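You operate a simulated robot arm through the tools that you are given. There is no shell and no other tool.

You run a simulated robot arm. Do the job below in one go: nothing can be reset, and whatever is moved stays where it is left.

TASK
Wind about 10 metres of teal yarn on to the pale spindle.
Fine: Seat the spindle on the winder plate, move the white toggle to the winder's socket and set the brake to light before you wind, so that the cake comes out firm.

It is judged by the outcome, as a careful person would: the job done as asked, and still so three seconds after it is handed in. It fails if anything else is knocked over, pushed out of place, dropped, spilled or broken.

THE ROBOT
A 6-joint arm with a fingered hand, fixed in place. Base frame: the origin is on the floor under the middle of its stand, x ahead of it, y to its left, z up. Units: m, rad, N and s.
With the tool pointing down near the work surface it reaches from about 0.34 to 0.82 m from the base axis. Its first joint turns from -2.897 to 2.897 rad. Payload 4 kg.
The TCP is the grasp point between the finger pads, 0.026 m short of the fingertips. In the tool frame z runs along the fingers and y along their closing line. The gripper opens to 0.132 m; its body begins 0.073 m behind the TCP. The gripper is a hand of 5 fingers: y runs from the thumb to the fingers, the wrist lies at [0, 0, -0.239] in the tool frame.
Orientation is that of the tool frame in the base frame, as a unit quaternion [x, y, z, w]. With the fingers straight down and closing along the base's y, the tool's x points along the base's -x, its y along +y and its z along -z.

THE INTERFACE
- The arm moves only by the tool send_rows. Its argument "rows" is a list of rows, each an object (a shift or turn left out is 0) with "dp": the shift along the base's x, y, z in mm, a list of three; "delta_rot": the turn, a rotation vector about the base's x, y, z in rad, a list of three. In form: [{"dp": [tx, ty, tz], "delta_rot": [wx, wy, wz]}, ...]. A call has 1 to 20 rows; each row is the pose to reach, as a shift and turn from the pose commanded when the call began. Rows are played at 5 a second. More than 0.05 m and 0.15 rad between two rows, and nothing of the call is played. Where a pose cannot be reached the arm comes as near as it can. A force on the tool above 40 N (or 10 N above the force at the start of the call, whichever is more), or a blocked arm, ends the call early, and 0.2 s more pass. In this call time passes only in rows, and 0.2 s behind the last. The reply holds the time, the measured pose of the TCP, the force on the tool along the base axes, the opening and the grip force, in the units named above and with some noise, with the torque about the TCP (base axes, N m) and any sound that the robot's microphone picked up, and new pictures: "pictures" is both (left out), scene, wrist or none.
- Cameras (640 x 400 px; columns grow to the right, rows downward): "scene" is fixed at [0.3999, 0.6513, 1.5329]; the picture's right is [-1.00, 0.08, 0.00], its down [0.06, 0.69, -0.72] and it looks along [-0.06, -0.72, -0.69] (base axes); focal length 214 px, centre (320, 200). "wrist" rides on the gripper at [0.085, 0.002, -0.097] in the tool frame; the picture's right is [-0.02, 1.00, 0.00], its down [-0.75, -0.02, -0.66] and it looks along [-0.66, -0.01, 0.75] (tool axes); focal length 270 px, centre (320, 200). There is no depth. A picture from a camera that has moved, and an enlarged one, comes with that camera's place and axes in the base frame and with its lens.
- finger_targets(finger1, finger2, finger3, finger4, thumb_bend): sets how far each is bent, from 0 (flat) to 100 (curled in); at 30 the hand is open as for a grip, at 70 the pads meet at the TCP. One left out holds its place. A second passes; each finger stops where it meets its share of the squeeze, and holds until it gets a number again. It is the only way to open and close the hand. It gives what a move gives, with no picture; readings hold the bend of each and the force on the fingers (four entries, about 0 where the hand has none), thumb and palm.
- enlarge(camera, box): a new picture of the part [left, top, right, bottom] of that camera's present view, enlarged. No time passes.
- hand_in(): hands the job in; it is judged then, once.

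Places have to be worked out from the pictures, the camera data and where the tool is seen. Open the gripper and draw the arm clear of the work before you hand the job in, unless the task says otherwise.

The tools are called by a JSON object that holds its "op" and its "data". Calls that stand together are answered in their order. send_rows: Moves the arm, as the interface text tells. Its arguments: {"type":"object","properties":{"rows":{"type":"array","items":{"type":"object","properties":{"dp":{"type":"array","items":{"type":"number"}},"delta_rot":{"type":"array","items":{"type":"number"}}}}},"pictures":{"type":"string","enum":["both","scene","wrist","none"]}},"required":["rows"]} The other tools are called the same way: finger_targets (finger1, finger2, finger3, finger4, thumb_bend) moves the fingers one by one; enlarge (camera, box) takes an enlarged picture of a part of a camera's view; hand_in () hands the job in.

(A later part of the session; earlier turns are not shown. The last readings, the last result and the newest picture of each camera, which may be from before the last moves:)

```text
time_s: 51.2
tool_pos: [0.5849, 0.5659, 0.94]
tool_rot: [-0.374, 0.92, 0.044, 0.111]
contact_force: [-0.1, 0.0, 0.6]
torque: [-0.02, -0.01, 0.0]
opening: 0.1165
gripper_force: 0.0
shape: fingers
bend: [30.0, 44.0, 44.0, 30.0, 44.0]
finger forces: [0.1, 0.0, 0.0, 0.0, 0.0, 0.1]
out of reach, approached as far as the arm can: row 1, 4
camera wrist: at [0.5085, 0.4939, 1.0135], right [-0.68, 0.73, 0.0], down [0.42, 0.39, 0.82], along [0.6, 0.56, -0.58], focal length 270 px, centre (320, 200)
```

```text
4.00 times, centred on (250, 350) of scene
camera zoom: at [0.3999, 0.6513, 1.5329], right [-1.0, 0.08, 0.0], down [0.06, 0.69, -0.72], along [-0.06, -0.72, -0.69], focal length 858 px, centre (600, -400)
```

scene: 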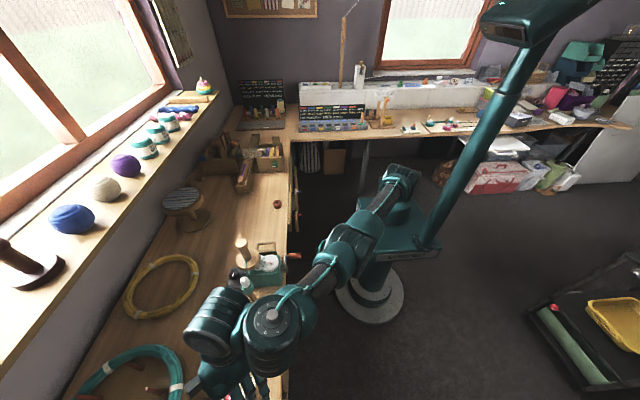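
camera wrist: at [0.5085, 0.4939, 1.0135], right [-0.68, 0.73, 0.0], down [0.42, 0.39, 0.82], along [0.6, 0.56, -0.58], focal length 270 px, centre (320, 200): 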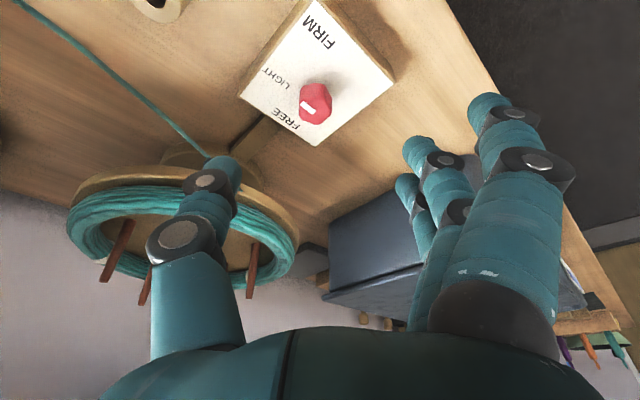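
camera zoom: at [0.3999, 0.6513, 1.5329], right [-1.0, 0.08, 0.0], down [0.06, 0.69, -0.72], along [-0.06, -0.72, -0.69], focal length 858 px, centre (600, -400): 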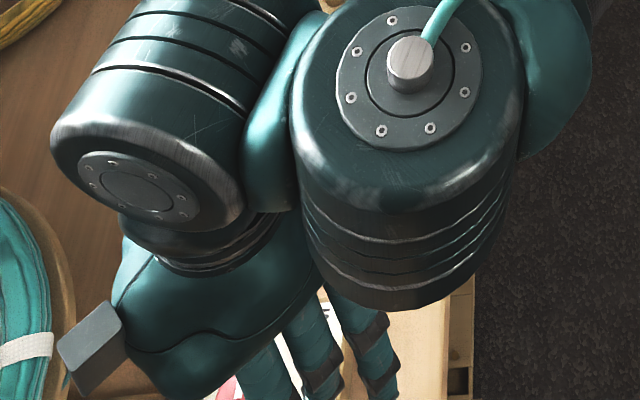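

The knob re-triangulates to about (0.613, 0.588), top 0.83. I move towards it at z ≈ 0.885 and turn the hand yaw back by 0.25 rad, so the later +20° turn ends clear of the swift.

{"op": "send_rows", "data": {"rows": [{"dp": [8, 6, -10], "delta_rot": [0, 0, -0.1]}, {"dp": [16, 12, -25], "delta_rot": [0, 0, -0.2]}, {"dp": [24, 18, -40], "delta_rot": [0, 0, -0.25]}, {"dp": [28, 22, -55], "delta_rot": [0, 0, -0.25]}], "pictures": "both"}}

{"op": "enlarge", "data": {"camera": "wrist", "box": [200, 30, 440, 230]}}

{"op": "enlarge", "data": {"camera": "scene", "box": [180, 300, 320, 400]}}

```text
time_s: 52.2
tool_pos: [0.6141, 0.5871, 0.8882]
tool_rot: [-0.254, 0.959, 0.031, 0.118]
contact_force: [0.0, -0.1, -0.3]
torque: [-0.01, -0.01, -0.02]
opening: 0.1159
gripper_force: 0.0
shape: fingers
bend: [30.0, 44.0, 44.0, 30.0, 44.0]
finger forces: [0.0, 0.0, 0.1, 0.1, 0.1, 0.0]
camera wrist: at [0.5227, 0.5362, 0.9599], right [-0.48, 0.88, 0.01], down [0.5, 0.27, 0.82], along [0.72, 0.4, -0.57], focal length 270 px, centre (320, 200)
```

scene: 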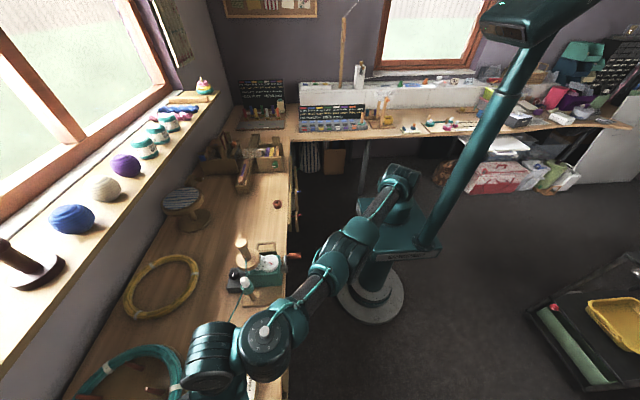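
wrist: 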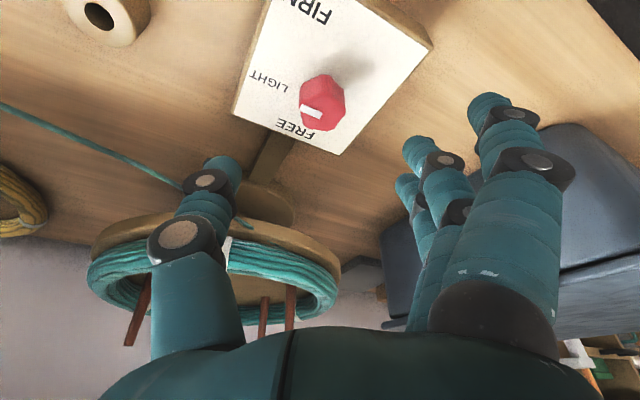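

```text
2.00 times, centred on (320, 130) of wrist
camera zoom: at [0.5227, 0.5362, 0.9599], right [-0.48, 0.88, 0.01], down [0.5, 0.27, 0.82], along [0.72, 0.4, -0.57], focal length 541 px, centre (320, 340)
```

zoom: 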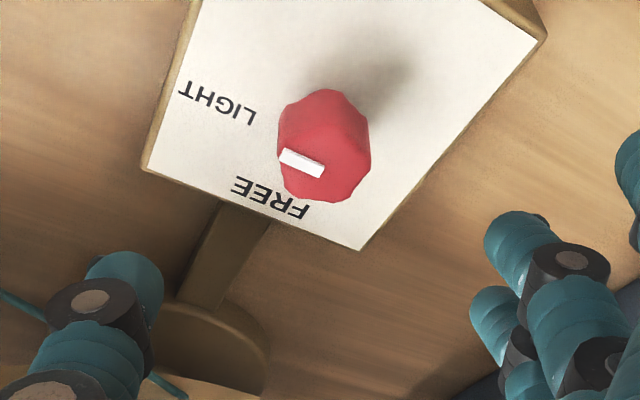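

```text
4.00 times, centred on (250, 350) of scene
camera zoom: at [0.3999, 0.6513, 1.5329], right [-1.0, 0.08, 0.0], down [0.06, 0.69, -0.72], along [-0.06, -0.72, -0.69], focal length 858 px, centre (600, -400)
```

zoom: 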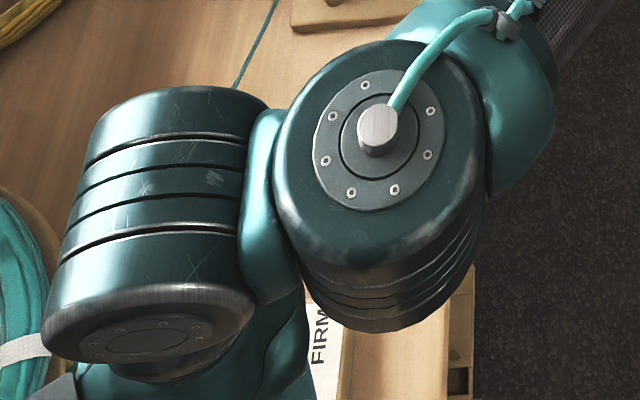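

Within reach now, and the closing line is horizontal. I lower onto the knob (TCP to about (0.611, 0.587, 0.826)), fingers open around it.

{"op": "send_rows", "data": {"rows": [{"dp": [-1, 0, -18]}, {"dp": [-2, 0, -36]}, {"dp": [-3, 0, -50]}, {"dp": [-3, 0, -60]}], "pictures": "both"}}

{"op": "enlarge", "data": {"camera": "wrist", "box": [200, 50, 440, 250]}}

{"op": "enlarge", "data": {"camera": "scene", "box": [180, 300, 320, 400]}}

```text
time_s: 53.2
tool_pos: [0.6344, 0.6043, 0.8307]
tool_rot: [-0.257, 0.958, 0.017, 0.124]
contact_force: [-0.8, -0.2, -2.9]
torque: [-0.02, -0.09, 0.0]
opening: 0.1166
gripper_force: 0.0
shape: fingers
bend: [30.0, 44.0, 44.0, 30.0, 44.0]
finger forces: [0.0, 0.0, 0.0, 0.0, 0.0, 0.0]
out of reach, approached as far as the arm can: row 1, 2, 3, 4
camera wrist: at [0.5415, 0.555, 0.9038], right [-0.48, 0.88, -0.03], down [0.49, 0.29, 0.82], along [0.73, 0.38, -0.57], focal length 270 px, centre (320, 200)
```

scene: 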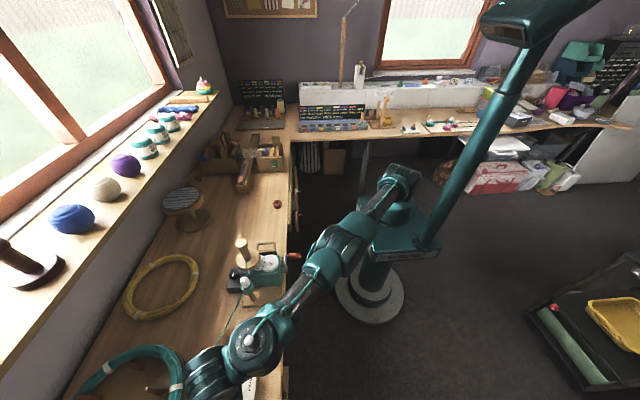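
wrist: 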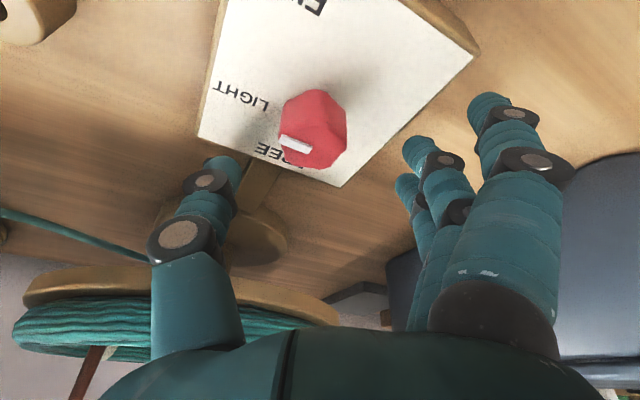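

```text
2.00 times, centred on (320, 150) of wrist
camera zoom: at [0.5415, 0.555, 0.9038], right [-0.48, 0.88, -0.03], down [0.49, 0.29, 0.82], along [0.73, 0.38, -0.57], focal length 541 px, centre (320, 300)
```

zoom: 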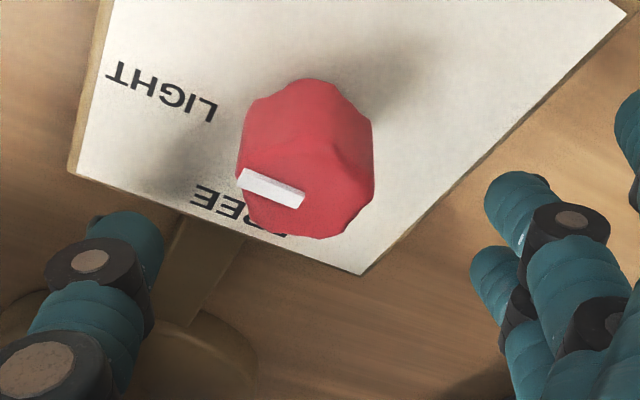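

```text
4.00 times, centred on (250, 350) of scene
camera zoom: at [0.3999, 0.6513, 1.5329], right [-1.0, 0.08, 0.0], down [0.06, 0.69, -0.72], along [-0.06, -0.72, -0.69], focal length 858 px, centre (600, -400)
```

zoom: 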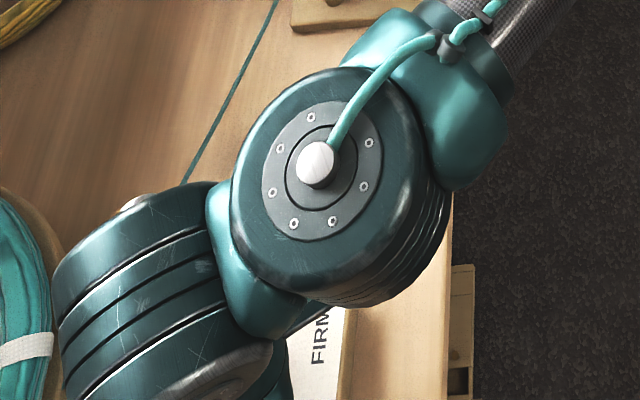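

The arm's joint limit pushed the hand outward (TCP now 0.634, 0.604), because that tilt is too much at this height. Nothing touched. I back up 45 mm and reduce the tilt to about 0.12 rad.

{"op": "send_rows", "data": {"rows": [{"dp": [-5, -4, 20], "delta_rot": [-0.015, 0.035, 0]}, {"dp": [-14, -11, 35], "delta_rot": [-0.035, 0.08, 0]}, {"dp": [-21, -17, 45], "delta_rot": [-0.05, 0.12, 0]}], "pictures": "none"}}

```text
time_s: 54.0
tool_pos: [0.5883, 0.5711, 0.8734]
tool_rot: [-0.256, 0.965, 0.028, 0.056]
contact_force: [-0.2, -0.5, -0.3]
torque: [-0.01, 0.01, 0.01]
opening: 0.1161
gripper_force: 0.0
shape: fingers
bend: [30.0, 44.0, 44.0, 30.0, 44.0]
finger forces: [0.0, 0.0, 0.1, 0.0, 0.0, 0.0]
```

That pose is reached with no limit message (0.588, 0.571, tilt ~0.125). I step outward slowly to over the knob at the same height.

{"op": "send_rows", "data": {"rows": [{"dp": [8, 5, 0]}, {"dp": [16, 11, 0]}, {"dp": [23, 16, 0]}, {"dp": [23, 16, 0]}], "pictures": "wrist"}}

```text
time_s: 55.0
tool_pos: [0.6104, 0.5881, 0.8726]
tool_rot: [-0.256, 0.965, 0.028, 0.056]
contact_force: [0.3, 0.0, 0.2]
torque: [0.02, 0.0, 0.01]
opening: 0.1163
gripper_force: 0.1
shape: fingers
bend: [30.0, 44.0, 44.0, 30.0, 44.0]
finger forces: [0.0, 0.0, 0.1, 0.1, 0.0, 0.0]
camera wrist: at [0.5285, 0.5391, 0.9571], right [-0.48, 0.88, 0.03], down [0.6, 0.3, 0.74], along [0.65, 0.37, -0.67], focal length 270 px, centre (320, 200)
```

wrist: 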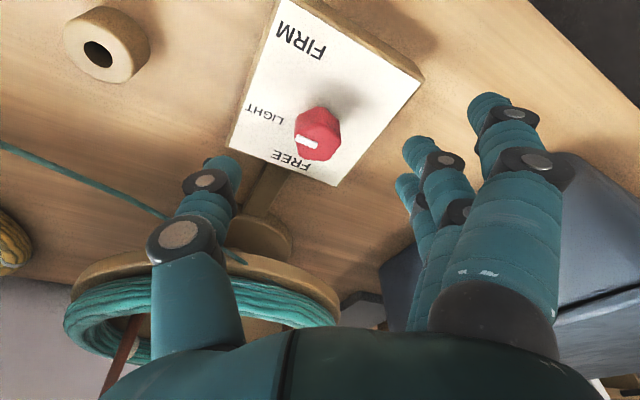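

Right over the knob, with no limits hit. I descend slowly to z ≈ 0.826.

{"op": "send_rows", "data": {"rows": [{"dp": [0, 0, -10]}, {"dp": [0, 0, -20]}, {"dp": [0, 0, -30]}, {"dp": [0.5, 0, -38]}, {"dp": [1, -0.5, -46]}, {"dp": [1, -0.5, -46]}], "pictures": "both"}}

{"op": "enlarge", "data": {"camera": "wrist", "box": [200, 50, 440, 250]}}

{"op": "enlarge", "data": {"camera": "scene", "box": [180, 300, 320, 400]}}

```text
time_s: 56.4
tool_pos: [0.6118, 0.5884, 0.8255]
tool_rot: [-0.256, 0.965, 0.028, 0.056]
contact_force: [-0.3, 0.4, 0.3]
torque: [0.02, -0.01, 0.01]
opening: 0.1163
gripper_force: 0.1
shape: fingers
bend: [30.0, 44.0, 44.0, 30.0, 44.0]
finger forces: [0.0, 0.1, 0.1, 0.0, 0.0, 0.0]
camera wrist: at [0.5301, 0.5392, 0.9101], right [-0.48, 0.88, 0.03], down [0.6, 0.3, 0.74], along [0.65, 0.37, -0.67], focal length 270 px, centre (320, 200)
```

scene: 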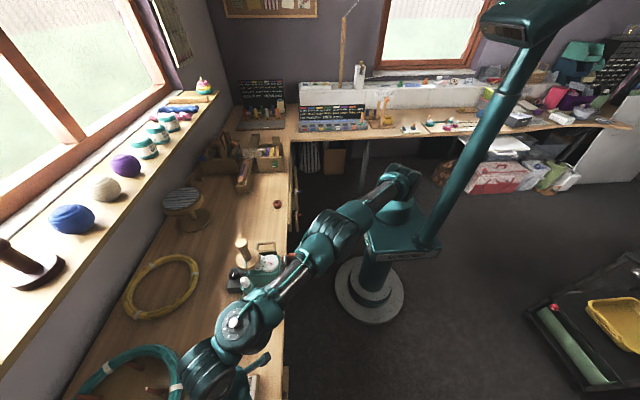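
wrist: 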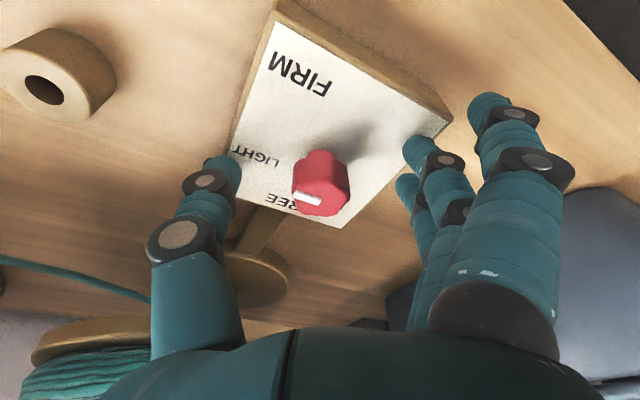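

```text
2.00 times, centred on (320, 150) of wrist
camera zoom: at [0.5301, 0.5392, 0.9101], right [-0.48, 0.88, 0.03], down [0.6, 0.3, 0.74], along [0.65, 0.37, -0.67], focal length 541 px, centre (320, 300)
```

zoom: 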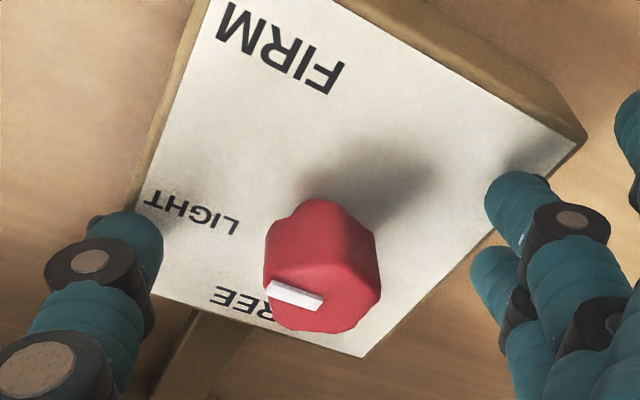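

```text
4.00 times, centred on (250, 350) of scene
camera zoom: at [0.3999, 0.6513, 1.5329], right [-1.0, 0.08, 0.0], down [0.06, 0.69, -0.72], along [-0.06, -0.72, -0.69], focal length 858 px, centre (600, -400)
```

zoom: 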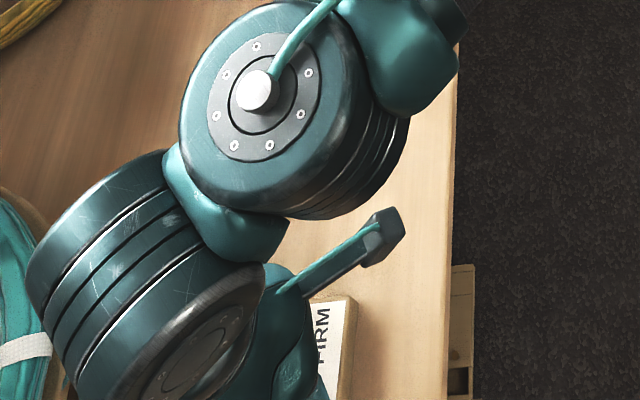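

The TCP projects right onto the knob's centre. I lower 4 mm more and close gently on the knob.

{"op": "send_rows", "data": {"rows": [{"dp": [0, 0, -2]}, {"dp": [0, 0, -4]}], "pictures": "none"}}

{"op": "finger_targets", "data": {"finger2": 64, "finger3": 64, "thumb_bend": 62}}

{"op": "enlarge", "data": {"camera": "wrist", "box": [200, 50, 440, 250]}}

```text
time_s: 57.0
tool_pos: [0.6121, 0.5876, 0.8216]
tool_rot: [-0.256, 0.964, 0.028, 0.057]
contact_force: [-2.5, -0.5, 7.3]
torque: [-0.26, -0.1, -0.08]
opening: 0.1166
gripper_force: 3.6
shape: fingers
bend: [30.0, 44.0, 44.0, 30.0, 44.0]
finger forces: [0.0, 1.2, 0.1, 0.0, 5.7, 0.1]
```

```text
time_s: 58.0
tool_pos: [0.6121, 0.5874, 0.8236]
tool_rot: [-0.255, 0.965, 0.029, 0.058]
contact_force: [10.0, -0.1, 25.3]
torque: [-0.83, -0.75, 0.34]
opening: 0.0954
gripper_force: 13.3
shape: fingers
bend: [30.0, 63.0, 63.0, 30.0, 61.0]
finger forces: [0.0, 0.7, 0.9, 0.0, 25.7, 0.0]
```

```text
2.00 times, centred on (320, 150) of wrist
camera zoom: at [0.5309, 0.5386, 0.9081], right [-0.48, 0.88, 0.03], down [0.59, 0.3, 0.75], along [0.65, 0.37, -0.66], focal length 541 px, centre (320, 300)
```

zoom: 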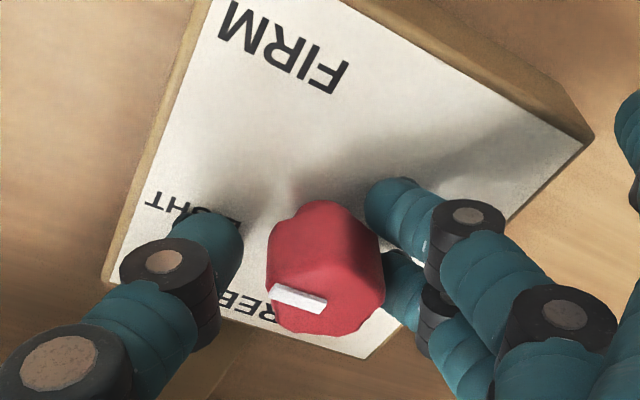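

The thumb tip is pressing on the plate (25 N vertical). I raise 7 mm right away to relieve it.

{"op": "send_rows", "data": {"rows": [{"dp": [0, 0, 4]}, {"dp": [0, 0, 7]}], "pictures": "none"}}

{"op": "enlarge", "data": {"camera": "wrist", "box": [200, 50, 440, 250]}}

```text
time_s: 58.6
tool_pos: [0.6105, 0.5874, 0.8265]
tool_rot: [-0.257, 0.965, 0.026, 0.054]
contact_force: [-0.8, 1.1, -1.3]
torque: [-0.02, 0.0, 0.04]
opening: 0.0888
gripper_force: 0.8
shape: fingers
bend: [30.0, 64.0, 62.0, 30.0, 62.0]
finger forces: [0.0, 0.1, 1.3, 0.0, 0.4, 0.1]
```

```text
2.00 times, centred on (320, 150) of wrist
camera zoom: at [0.5293, 0.5383, 0.912], right [-0.48, 0.88, 0.03], down [0.6, 0.31, 0.74], along [0.64, 0.37, -0.67], focal length 541 px, centre (320, 300)
```

zoom: 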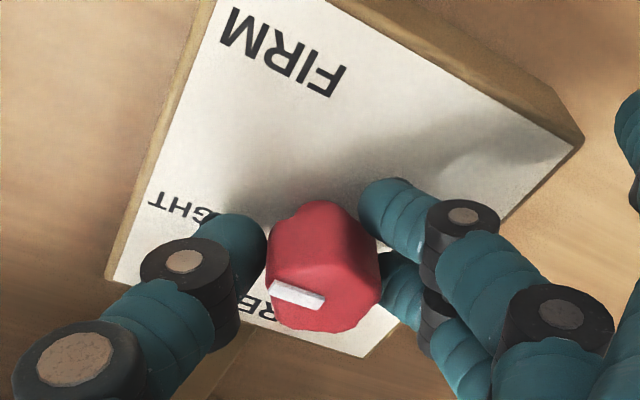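

Relieved. I now close the thumb and both fingers on to the knob.

{"op": "finger_targets", "data": {"finger2": 72, "finger3": 72, "thumb_bend": 72}}

{"op": "enlarge", "data": {"camera": "wrist", "box": [200, 50, 440, 250]}}

```text
time_s: 59.6
tool_pos: [0.6133, 0.5861, 0.827]
tool_rot: [-0.256, 0.965, 0.026, 0.055]
contact_force: [-6.5, -2.0, -16.8]
torque: [-0.09, 0.15, 0.05]
opening: 0.0861
gripper_force: 12.3
shape: fingers
bend: [30.0, 67.0, 65.0, 30.0, 66.0]
finger forces: [0.0, 7.4, 6.5, 0.0, 10.2, 0.1]
```

```text
2.00 times, centred on (320, 150) of wrist
camera zoom: at [0.5299, 0.5382, 0.9128], right [-0.48, 0.88, 0.03], down [0.6, 0.3, 0.74], along [0.64, 0.37, -0.67], focal length 541 px, centre (320, 300)
```

zoom: 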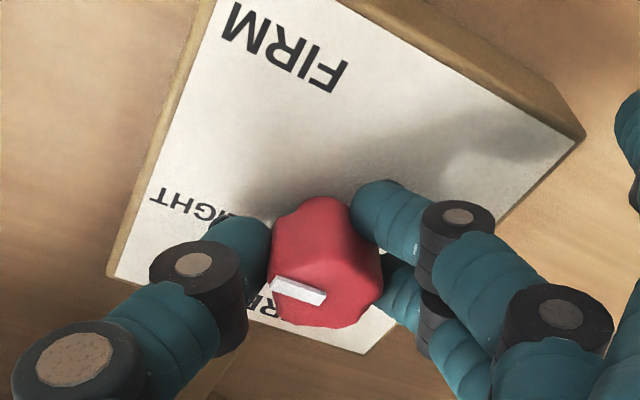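

Gripped (7.4/6.5/10.2 N). I turn the hand +0.35 rad about the vertical, seen from above towards LIGHT, in small steps.

{"op": "send_rows", "data": {"rows": [{"dp": [0, 0, -1], "delta_rot": [0, 0, 0.06]}, {"dp": [0, 0, -1.5], "delta_rot": [0, 0, 0.12]}, {"dp": [0, 0, -1.5], "delta_rot": [0, 0, 0.18]}, {"dp": [0, 0, -1.5], "delta_rot": [0, 0, 0.24]}, {"dp": [0, 0, -1.5], "delta_rot": [0, 0, 0.3]}, {"dp": [0, 0, -1.5], "delta_rot": [0, 0, 0.35]}], "pictures": "wrist"}}

{"op": "enlarge", "data": {"camera": "wrist", "box": [200, 50, 440, 250]}}

```text
time_s: 61.0
tool_pos: [0.6122, 0.5859, 0.8275]
tool_rot: [-0.419, 0.906, 0.036, 0.05]
contact_force: [3.0, -3.6, -2.7]
torque: [-0.11, -0.07, -0.24]
opening: 0.0877
gripper_force: 13.9
shape: fingers
bend: [30.0, 69.0, 66.0, 30.0, 66.0]
finger forces: [0.1, 4.3, 9.0, 0.0, 14.6, 0.0]
camera wrist: at [0.5511, 0.5119, 0.9129], right [-0.75, 0.66, 0.03], down [0.45, 0.49, 0.75], along [0.48, 0.57, -0.67], focal length 270 px, centre (320, 200)
```

wrist: 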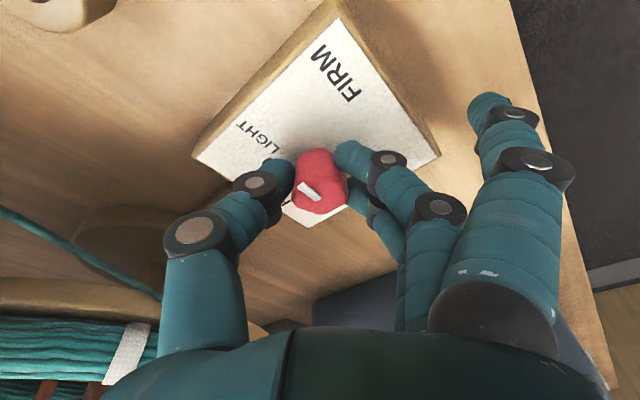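

```text
2.00 times, centred on (320, 150) of wrist
camera zoom: at [0.5511, 0.5119, 0.9129], right [-0.75, 0.66, 0.03], down [0.45, 0.49, 0.75], along [0.48, 0.57, -0.67], focal length 541 px, centre (320, 300)
```

zoom: 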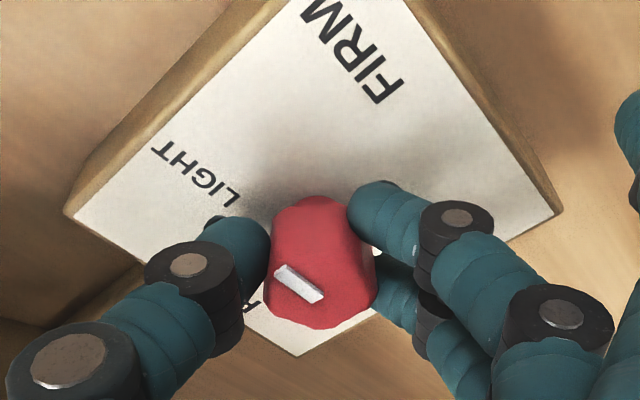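

The knob's pointer is still at −90°, so the fingers slipped around it. I open slightly, rotate the hand back, and will regrip much harder.

{"op": "finger_targets", "data": {"finger2": 60, "finger3": 60, "thumb_bend": 61}}

{"op": "send_rows", "data": {"rows": [{"dp": [0, 0, 3], "delta_rot": [0, 0, -0.08]}, {"dp": [0, 0, 3], "delta_rot": [0, 0, -0.18]}, {"dp": [0, 0, 3], "delta_rot": [0, 0, -0.28]}, {"dp": [0, 0, 3], "delta_rot": [0, 0, -0.38]}, {"dp": [0, 0, 3], "delta_rot": [0, 0, -0.42]}], "pictures": "wrist"}}

{"op": "enlarge", "data": {"camera": "wrist", "box": [200, 50, 440, 250]}}

```text
time_s: 62.0
tool_pos: [0.6107, 0.5865, 0.8277]
tool_rot: [-0.42, 0.906, 0.037, 0.05]
contact_force: [1.4, -0.2, 0.0]
torque: [-0.02, 0.0, -0.02]
opening: 0.0902
gripper_force: 0.3
shape: fingers
bend: [30.0, 60.0, 60.0, 30.0, 61.0]
finger forces: [0.0, 0.1, 0.0, 0.0, 0.6, 0.0]
```

```text
time_s: 63.2
tool_pos: [0.6115, 0.5875, 0.8299]
tool_rot: [-0.221, 0.973, 0.025, 0.057]
contact_force: [0.2, 0.2, 0.3]
torque: [0.0, 0.0, -0.01]
opening: 0.0897
gripper_force: 0.1
shape: fingers
bend: [30.0, 60.0, 60.0, 30.0, 61.0]
finger forces: [0.0, 0.0, 0.0, 0.1, 0.0, 0.0]
camera wrist: at [0.5263, 0.5446, 0.9152], right [-0.42, 0.91, 0.03], down [0.61, 0.26, 0.74], along [0.67, 0.33, -0.67], focal length 270 px, centre (320, 200)
```

wrist: 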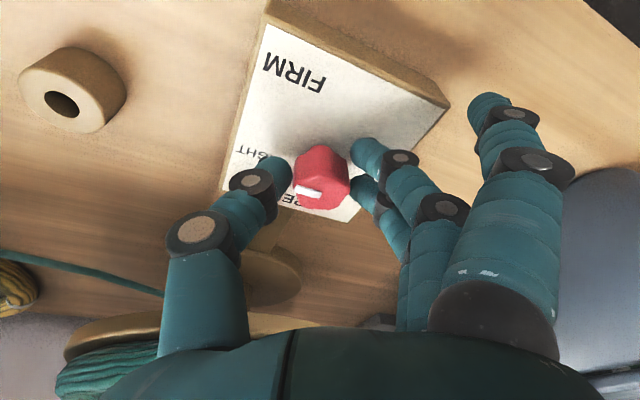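

```text
2.00 times, centred on (320, 150) of wrist
camera zoom: at [0.5263, 0.5446, 0.9152], right [-0.42, 0.91, 0.03], down [0.61, 0.26, 0.74], along [0.67, 0.33, -0.67], focal length 541 px, centre (320, 300)
```

zoom: 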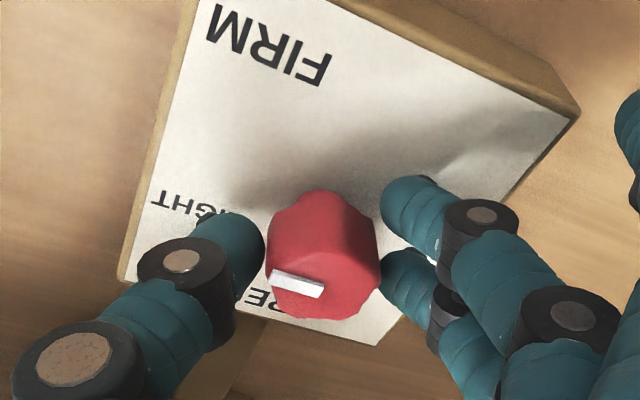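

The knob may have moved a few degrees. I lower 2.5 mm and grip hard (target 95).

{"op": "send_rows", "data": {"rows": [{"dp": [0, 0, -1.5]}, {"dp": [0, 0, -2.5]}], "pictures": "none"}}

{"op": "finger_targets", "data": {"finger2": 95, "finger3": 95, "thumb_bend": 95}}

{"op": "enlarge", "data": {"camera": "wrist", "box": [200, 50, 440, 250]}}

```text
time_s: 63.8
tool_pos: [0.6119, 0.5867, 0.8284]
tool_rot: [-0.222, 0.973, 0.025, 0.057]
contact_force: [-0.4, -0.5, 0.9]
torque: [-0.03, 0.0, -0.04]
opening: 0.0897
gripper_force: 0.0
shape: fingers
bend: [30.0, 60.0, 60.0, 30.0, 61.0]
finger forces: [0.0, 0.1, 0.0, 0.0, 0.0, 0.1]
```

```text
time_s: 64.8
tool_pos: [0.6124, 0.5848, 0.8277]
tool_rot: [-0.222, 0.973, 0.024, 0.057]
contact_force: [4.3, -7.8, -14.6]
torque: [0.11, 0.04, -0.05]
opening: 0.0849
gripper_force: 22.4
shape: fingers
bend: [30.0, 67.0, 65.0, 30.0, 66.0]
finger forces: [0.0, 8.4, 10.0, 0.0, 27.0, 0.0]
```

```text
2.00 times, centred on (320, 150) of wrist
camera zoom: at [0.527, 0.5437, 0.9118], right [-0.42, 0.91, 0.03], down [0.62, 0.26, 0.74], along [0.67, 0.32, -0.67], focal length 541 px, centre (320, 300)
```

zoom: 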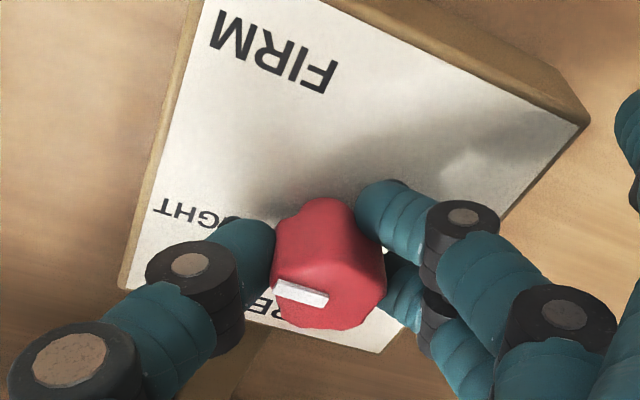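

Grip is 8.4/10/27 N now. I rotate +0.40 rad again and check whether the pointer follows.

{"op": "send_rows", "data": {"rows": [{"dp": [0, 0, -1], "delta_rot": [0, 0, 0.06]}, {"dp": [0, 0, -1], "delta_rot": [0, 0, 0.12]}, {"dp": [0, 0, -1], "delta_rot": [0, 0, 0.18]}, {"dp": [0, 0, -1], "delta_rot": [0, 0, 0.25]}, {"dp": [0, 0, -1], "delta_rot": [0, 0, 0.32]}, {"dp": [0, 0, -1], "delta_rot": [0, 0, 0.4]}], "pictures": "none"}}

{"op": "enlarge", "data": {"camera": "wrist", "box": [200, 50, 440, 250]}}

```text
time_s: 66.2
tool_pos: [0.6119, 0.5846, 0.8267]
tool_rot: [-0.411, 0.909, 0.036, 0.05]
contact_force: [-3.5, -28.7, -9.8]
torque: [-0.49, 0.13, -0.55]
opening: 0.0858
gripper_force: 28.6
shape: fingers
bend: [30.0, 68.0, 65.0, 30.0, 66.0]
finger forces: [0.1, 10.2, 11.8, 0.1, 35.1, 0.0]
```

```text
2.00 times, centred on (320, 150) of wrist
camera zoom: at [0.5504, 0.5125, 0.9118], right [-0.74, 0.67, 0.03], down [0.47, 0.48, 0.74], along [0.49, 0.56, -0.67], focal length 541 px, centre (320, 300)
```

zoom: 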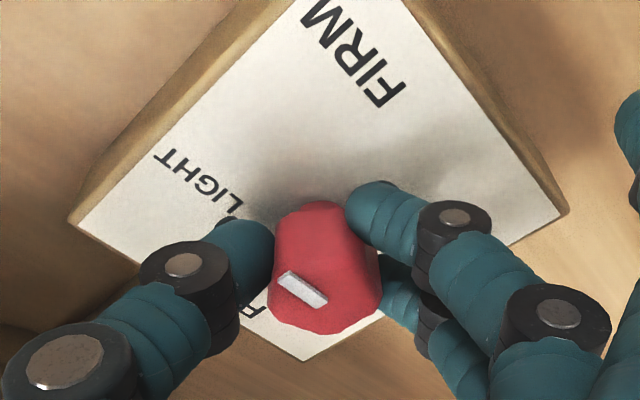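

The pointer appears unmoved (about −88°) despite a torque reading of −0.55 N·m. I zoom in closely to see what the fingers are really touching.

{"op": "enlarge", "data": {"camera": "wrist", "box": [265, 135, 385, 215]}}

{"op": "enlarge", "data": {"camera": "scene", "box": [190, 340, 290, 400]}}

```text
5.00 times, centred on (325, 175) of wrist
camera zoom: at [0.5504, 0.5125, 0.9118], right [-0.74, 0.67, 0.03], down [0.47, 0.48, 0.74], along [0.49, 0.56, -0.67], focal length 1351 px, centre (295, 325)
```

zoom: 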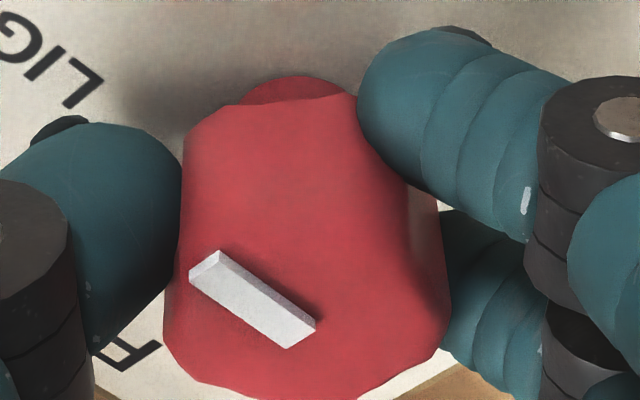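

```text
6.40 times, centred on (240, 370) of scene
camera zoom: at [0.3999, 0.6513, 1.5329], right [-1.0, 0.08, 0.0], down [0.06, 0.69, -0.72], along [-0.06, -0.72, -0.69], focal length 1373 px, centre (832, -888)
```

zoom: 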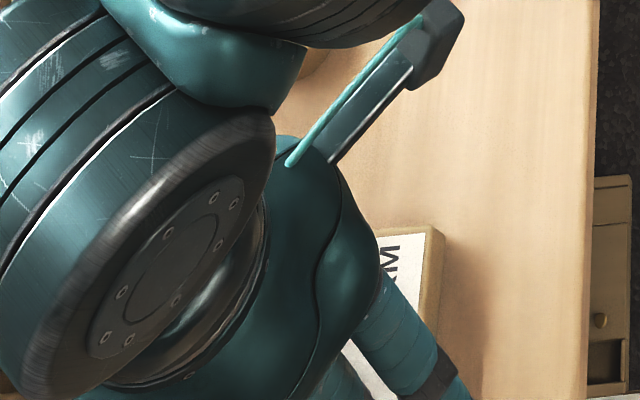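

Grip is well centred on the knob, so either slipping or a stop is to blame. To find out, I turn back −0.25 rad while still gripping and see whether the pointer follows.

{"op": "send_rows", "data": {"rows": [{"dp": [0, 0, 0], "delta_rot": [0, 0, -0.06]}, {"dp": [0, 0, 0], "delta_rot": [0, 0, -0.12]}, {"dp": [0, 0, 0], "delta_rot": [0, 0, -0.18]}, {"dp": [0, 0, 0], "delta_rot": [0, 0, -0.25]}], "pictures": "none"}}

{"op": "enlarge", "data": {"camera": "wrist", "box": [265, 135, 385, 215]}}

```text
time_s: 67.2
tool_pos: [0.6115, 0.5856, 0.8276]
tool_rot: [-0.295, 0.954, 0.029, 0.053]
contact_force: [-7.8, -25.1, -5.5]
torque: [-0.42, 0.2, -0.05]
opening: 0.0861
gripper_force: 28.8
shape: fingers
bend: [30.0, 69.0, 65.0, 30.0, 66.0]
finger forces: [0.1, 15.4, 9.2, 0.1, 34.0, 0.0]
```

```text
5.00 times, centred on (325, 175) of wrist
camera zoom: at [0.533, 0.5315, 0.9115], right [-0.55, 0.84, 0.03], down [0.57, 0.35, 0.74], along [0.61, 0.42, -0.67], focal length 1351 px, centre (295, 325)
```

zoom: 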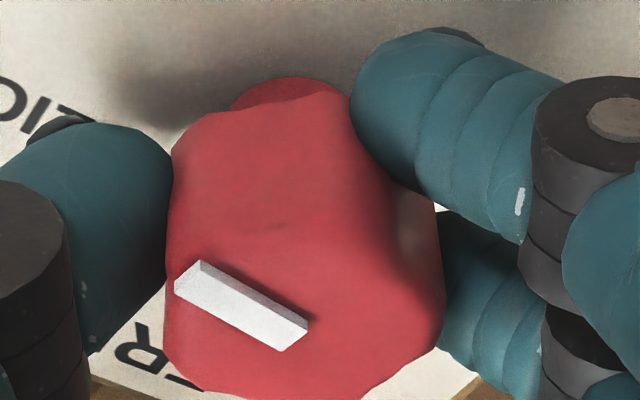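

The pointer followed backwards (now about −98°), so the grip does turn the knob. I now turn forward again +0.25 rad to see whether it follows or meets a stop near −90°.

{"op": "send_rows", "data": {"rows": [{"dp": [0, 0, 0], "delta_rot": [0, 0, 0.06]}, {"dp": [0, 0, 0], "delta_rot": [0, 0, 0.12]}], "pictures": "none"}}

{"op": "enlarge", "data": {"camera": "wrist", "box": [265, 135, 385, 215]}}

{"op": "send_rows", "data": {"rows": [{"dp": [0, 0, 0], "delta_rot": [0, 0, 0.06]}, {"dp": [0, 0, 0], "delta_rot": [0, 0, 0.12]}], "pictures": "none"}}

{"op": "enlarge", "data": {"camera": "wrist", "box": [265, 135, 385, 215]}}

```text
time_s: 67.8
tool_pos: [0.6114, 0.586, 0.8265]
tool_rot: [-0.351, 0.934, 0.032, 0.052]
contact_force: [-4.7, -28.9, -5.3]
torque: [-0.53, 0.09, -0.14]
opening: 0.0866
gripper_force: 29.2
shape: fingers
bend: [30.0, 69.0, 65.0, 30.0, 66.0]
finger forces: [0.0, 14.1, 8.4, 0.1, 35.7, 0.1]
```

```text
5.00 times, centred on (325, 175) of wrist
camera zoom: at [0.5404, 0.5224, 0.9117], right [-0.64, 0.77, 0.03], down [0.52, 0.42, 0.74], along [0.56, 0.49, -0.67], focal length 1351 px, centre (295, 325)
```

zoom: 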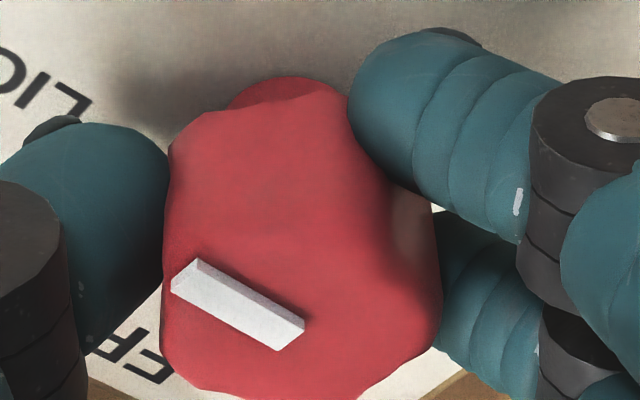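

```text
time_s: 68.4
tool_pos: [0.6124, 0.5865, 0.8266]
tool_rot: [-0.406, 0.912, 0.035, 0.05]
contact_force: [-5.9, -33.4, -3.9]
torque: [-0.59, 0.15, -0.45]
opening: 0.0868
gripper_force: 29.3
shape: fingers
bend: [30.0, 69.0, 65.0, 30.0, 66.0]
finger forces: [0.1, 12.9, 9.8, 0.0, 36.2, 0.1]
```

```text
5.00 times, centred on (325, 175) of wrist
camera zoom: at [0.5491, 0.514, 0.9116], right [-0.73, 0.68, 0.03], down [0.47, 0.48, 0.74], along [0.49, 0.56, -0.67], focal length 1351 px, centre (295, 325)
```

zoom: 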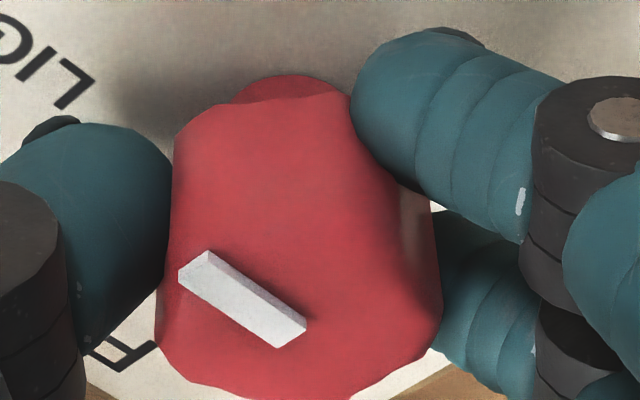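

The pointer follows from −98° to −90° and then stalls at about −88° with torque rising: the knob has an end stop there, so it must start at one end of its travel (presumably FREE). I explore the other way, turning −0.5 rad while gripping, to learn the travel.

{"op": "send_rows", "data": {"rows": [{"dp": [0, 0, 0], "delta_rot": [0, 0, -0.08]}, {"dp": [0, 0, 0], "delta_rot": [0, 0, -0.16]}, {"dp": [0, 0, 0], "delta_rot": [0, 0, -0.24]}, {"dp": [0, 0, 0], "delta_rot": [0, 0, -0.32]}, {"dp": [0, 0, 0], "delta_rot": [0, 0, -0.4]}, {"dp": [0, 0, 0], "delta_rot": [0, 0, -0.5]}], "pictures": "wrist"}}

{"op": "enlarge", "data": {"camera": "wrist", "box": [265, 135, 385, 215]}}

```text
time_s: 69.8
tool_pos: [0.6111, 0.5873, 0.8271]
tool_rot: [-0.168, 0.984, 0.021, 0.058]
contact_force: [-20.9, -17.0, -6.0]
torque: [-0.24, 0.44, -0.01]
opening: 0.0863
gripper_force: 27.9
shape: fingers
bend: [30.0, 69.0, 65.0, 30.0, 66.0]
finger forces: [0.1, 16.9, 9.5, 0.0, 29.4, 0.0]
camera wrist: at [0.5215, 0.5549, 0.9116], right [-0.32, 0.95, 0.03], down [0.64, 0.19, 0.74], along [0.7, 0.25, -0.67], focal length 270 px, centre (320, 200)
```

wrist: 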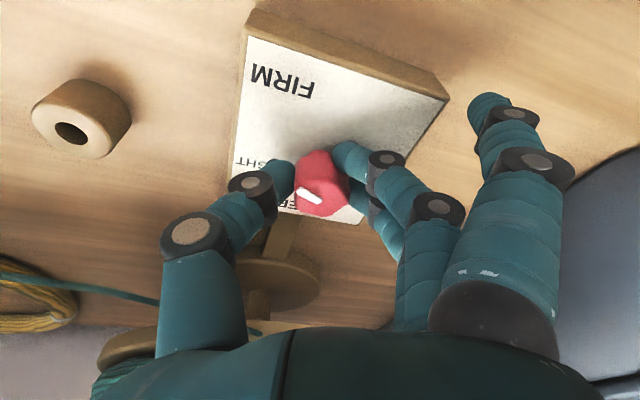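

```text
5.00 times, centred on (325, 175) of wrist
camera zoom: at [0.5215, 0.5549, 0.9116], right [-0.32, 0.95, 0.03], down [0.64, 0.19, 0.74], along [0.7, 0.25, -0.67], focal length 1351 px, centre (295, 325)
```

zoom: 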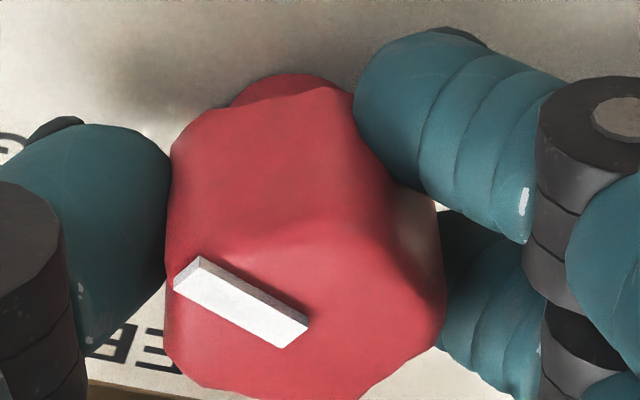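

The knob turns freely this way (pointer now about −113°), so −90° was the end stop, i.e. the FREE end. I continue the stroke by another −0.3 rad, watching for limits.

{"op": "send_rows", "data": {"rows": [{"dp": [0, 0, 0], "delta_rot": [0, 0, -0.08]}, {"dp": [0, 0, 0], "delta_rot": [0, 0, -0.16]}, {"dp": [0, 0, 0], "delta_rot": [0, 0, -0.24]}, {"dp": [0, 0, 0], "delta_rot": [0, 0, -0.3]}], "pictures": "wrist"}}

{"op": "enlarge", "data": {"camera": "wrist", "box": [265, 135, 385, 215]}}

```text
time_s: 70.8
tool_pos: [0.6086, 0.5858, 0.8266]
tool_rot: [-0.017, 0.998, 0.014, 0.062]
contact_force: [0.0, 1.7, -8.1]
torque: [0.21, 0.04, 0.04]
opening: 0.0832
gripper_force: 24.3
shape: fingers
bend: [30.0, 68.0, 64.0, 30.0, 66.0]
finger forces: [0.0, 14.4, 13.7, 0.0, 20.4, 0.0]
out of reach, approached as far as the arm can: row 4
camera wrist: at [0.5141, 0.5809, 0.9111], right [-0.02, 1.0, 0.03], down [0.66, -0.01, 0.75], along [0.75, 0.03, -0.66], focal length 270 px, centre (320, 200)
```

wrist: 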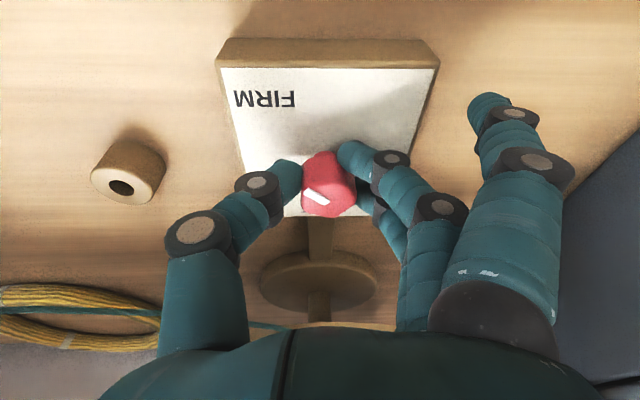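

```text
5.00 times, centred on (325, 175) of wrist
camera zoom: at [0.5141, 0.5809, 0.9111], right [-0.02, 1.0, 0.03], down [0.66, -0.01, 0.75], along [0.75, 0.03, -0.66], focal length 1351 px, centre (295, 325)
```

zoom: 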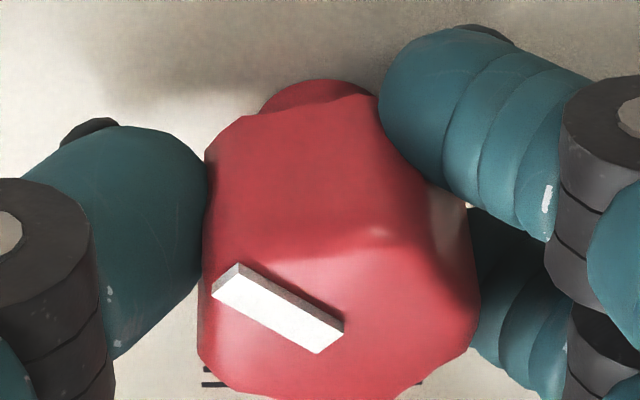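

Pointer is at about −132°. I release, swing the hand back to yaw ≈ 0.83, and regrip to find the other end of the travel.

{"op": "finger_targets", "data": {"finger2": 59, "finger3": 58, "thumb_bend": 60}}

{"op": "send_rows", "data": {"rows": [{"dp": [0, 0, 3], "delta_rot": [0, 0, 0.1]}, {"dp": [0, 0, 4], "delta_rot": [0, 0, 0.24]}, {"dp": [0, 0, 4], "delta_rot": [0, 0, 0.38]}, {"dp": [0, 0, 4], "delta_rot": [0, 0, 0.52]}, {"dp": [0, 0, 4], "delta_rot": [0, 0, 0.66]}, {"dp": [1, 1, 3], "delta_rot": [0, 0, 0.8]}, {"dp": [1, 1, 1], "delta_rot": [0, 0, 0.8]}], "pictures": "wrist"}}

{"op": "enlarge", "data": {"camera": "wrist", "box": [265, 135, 385, 215]}}

```text
time_s: 71.8
tool_pos: [0.6067, 0.5862, 0.8257]
tool_rot: [-0.019, 0.998, 0.013, 0.061]
contact_force: [-0.9, 0.1, -0.3]
torque: [0.04, 0.04, 0.02]
opening: 0.0898
gripper_force: 0.2
shape: fingers
bend: [30.0, 59.0, 57.0, 30.0, 60.0]
finger forces: [0.1, 0.0, 0.0, 0.1, 0.0, 0.0]
```

```text
time_s: 73.4
tool_pos: [0.6078, 0.5848, 0.8264]
tool_rot: [-0.406, 0.912, 0.037, 0.051]
contact_force: [1.1, -1.6, 0.7]
torque: [-0.01, -0.01, -0.01]
opening: 0.0918
gripper_force: 1.0
shape: fingers
bend: [30.0, 59.0, 57.0, 30.0, 60.0]
finger forces: [0.1, 0.0, 0.1, 0.0, 1.3, 0.0]
out of reach, approached as far as the arm can: row 5
camera wrist: at [0.545, 0.5143, 0.9114], right [-0.73, 0.68, 0.03], down [0.47, 0.47, 0.74], along [0.5, 0.56, -0.67], focal length 270 px, centre (320, 200)
```

wrist: 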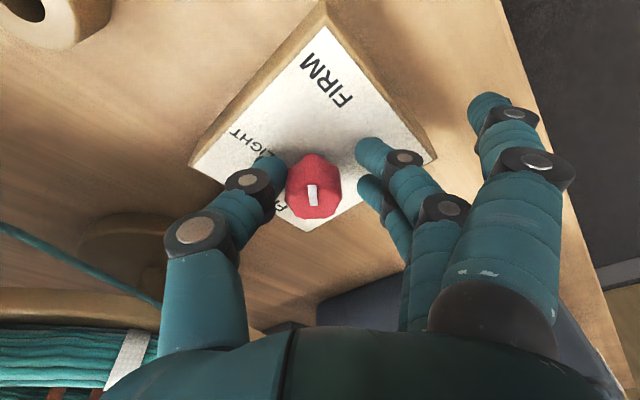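

```text
5.00 times, centred on (325, 175) of wrist
camera zoom: at [0.545, 0.5143, 0.9114], right [-0.73, 0.68, 0.03], down [0.47, 0.47, 0.74], along [0.5, 0.56, -0.67], focal length 1351 px, centre (295, 325)
```

zoom: 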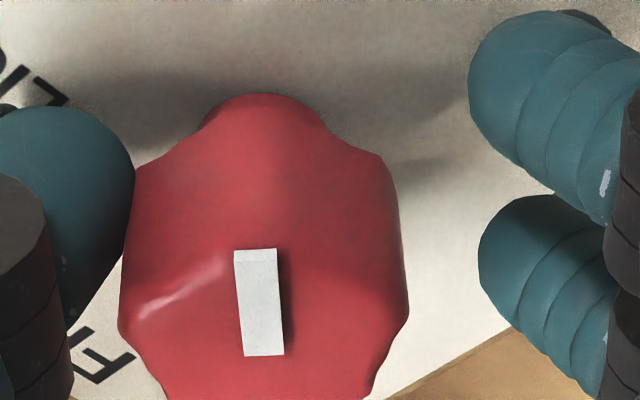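

Pointer reads −131° clearly now. I recentre +3 mm in x on the knob, regrip hard, then stroke negative again.

{"op": "send_rows", "data": {"rows": [{"dp": [1.5, 0, 0.5]}, {"dp": [3.5, 0, 0.5]}], "pictures": "none"}}

{"op": "finger_targets", "data": {"finger2": 90, "finger3": 90, "thumb_bend": 88}}

{"op": "send_rows", "data": {"rows": [{"dp": [0, 0, 0], "delta_rot": [0, 0, -0.08]}, {"dp": [0, 0, 0], "delta_rot": [0, 0, -0.16]}, {"dp": [0, 0, 0], "delta_rot": [0, 0, -0.24]}, {"dp": [0, 0, 0], "delta_rot": [0, 0, -0.32]}, {"dp": [0, 0, 0], "delta_rot": [0, 0, -0.4]}, {"dp": [0, 0, 0], "delta_rot": [0, 0, -0.5]}], "pictures": "none"}}

{"op": "enlarge", "data": {"camera": "wrist", "box": [265, 135, 385, 215]}}

```text
time_s: 74.0
tool_pos: [0.6099, 0.5879, 0.8275]
tool_rot: [-0.406, 0.912, 0.037, 0.051]
contact_force: [0.7, -1.6, -0.2]
torque: [0.01, 0.0, -0.02]
opening: 0.0916
gripper_force: 0.4
shape: fingers
bend: [30.0, 59.0, 57.0, 30.0, 60.0]
finger forces: [0.1, 0.0, 0.0, 0.0, 0.7, 0.1]
```

```text
time_s: 75.0
tool_pos: [0.6112, 0.5884, 0.8248]
tool_rot: [-0.406, 0.912, 0.036, 0.05]
contact_force: [10.6, -5.0, -17.0]
torque: [-0.03, -0.05, -0.08]
opening: 0.0883
gripper_force: 22.0
shape: fingers
bend: [30.0, 70.0, 67.0, 30.0, 65.0]
finger forces: [0.0, 7.7, 9.2, 0.0, 27.4, 0.0]
```

```text
time_s: 76.0
tool_pos: [0.6121, 0.5883, 0.8263]
tool_rot: [-0.286, 0.957, 0.025, 0.047]
contact_force: [-9.5, -12.4, -1.0]
torque: [-0.12, 0.28, -0.03]
opening: 0.0879
gripper_force: 28.1
shape: fingers
bend: [30.0, 71.0, 68.0, 30.0, 66.0]
finger forces: [0.0, 17.9, 10.8, 0.0, 27.2, 0.0]
out of reach, approached as far as the arm can: row 4
stopped in row 4: the force on the tool passed its limit at 43 N (the readings are from after the stop); the commanded pose is now the measured one
```

```text
5.00 times, centred on (325, 175) of wrist
camera zoom: at [0.5341, 0.5366, 0.9115], right [-0.53, 0.85, 0.02], down [0.59, 0.35, 0.73], along [0.61, 0.4, -0.68], focal length 1351 px, centre (295, 325)
```

zoom: 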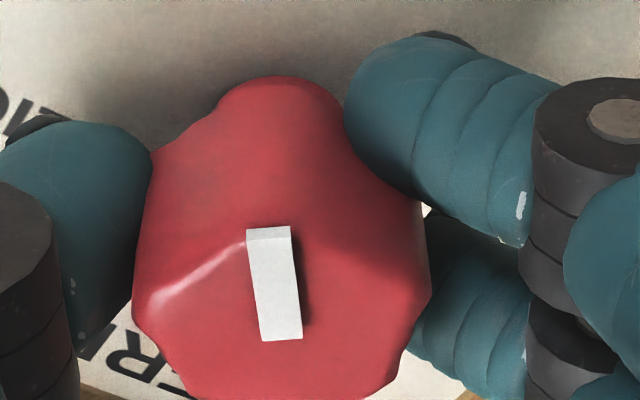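

Pointer is at about −144°; the call stopped on a force spike from an arm-limit glitch. I carry on with smaller, slower steps.

{"op": "send_rows", "data": {"rows": [{"dp": [0, 0, 0], "delta_rot": [0, 0, -0.04]}, {"dp": [0, 0, 0], "delta_rot": [0, 0, -0.08]}, {"dp": [0, 0, 0], "delta_rot": [0, 0, -0.12]}, {"dp": [0, 0, 0], "delta_rot": [0, 0, -0.16]}, {"dp": [0, 0, 0], "delta_rot": [0, 0, -0.2]}, {"dp": [0, 0, 0], "delta_rot": [0, 0, -0.24]}], "pictures": "none"}}

{"op": "enlarge", "data": {"camera": "wrist", "box": [265, 135, 385, 215]}}

```text
time_s: 77.4
tool_pos: [0.6117, 0.5904, 0.8243]
tool_rot: [-0.169, 0.984, 0.02, 0.051]
contact_force: [-8.4, -19.6, -5.8]
torque: [-0.3, 0.18, -0.06]
opening: 0.089
gripper_force: 27.9
shape: fingers
bend: [30.0, 71.0, 69.0, 30.0, 66.0]
finger forces: [0.0, 15.3, 8.6, 0.0, 32.7, 0.1]
```

```text
5.00 times, centred on (325, 175) of wrist
camera zoom: at [0.5233, 0.5585, 0.9113], right [-0.32, 0.95, 0.02], down [0.65, 0.2, 0.73], along [0.69, 0.25, -0.68], focal length 1351 px, centre (295, 325)
```

zoom: 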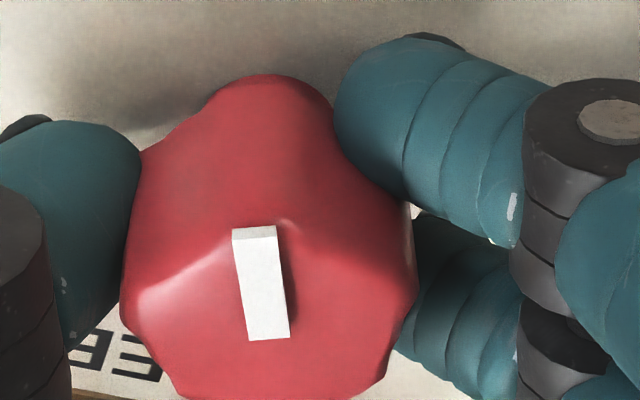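

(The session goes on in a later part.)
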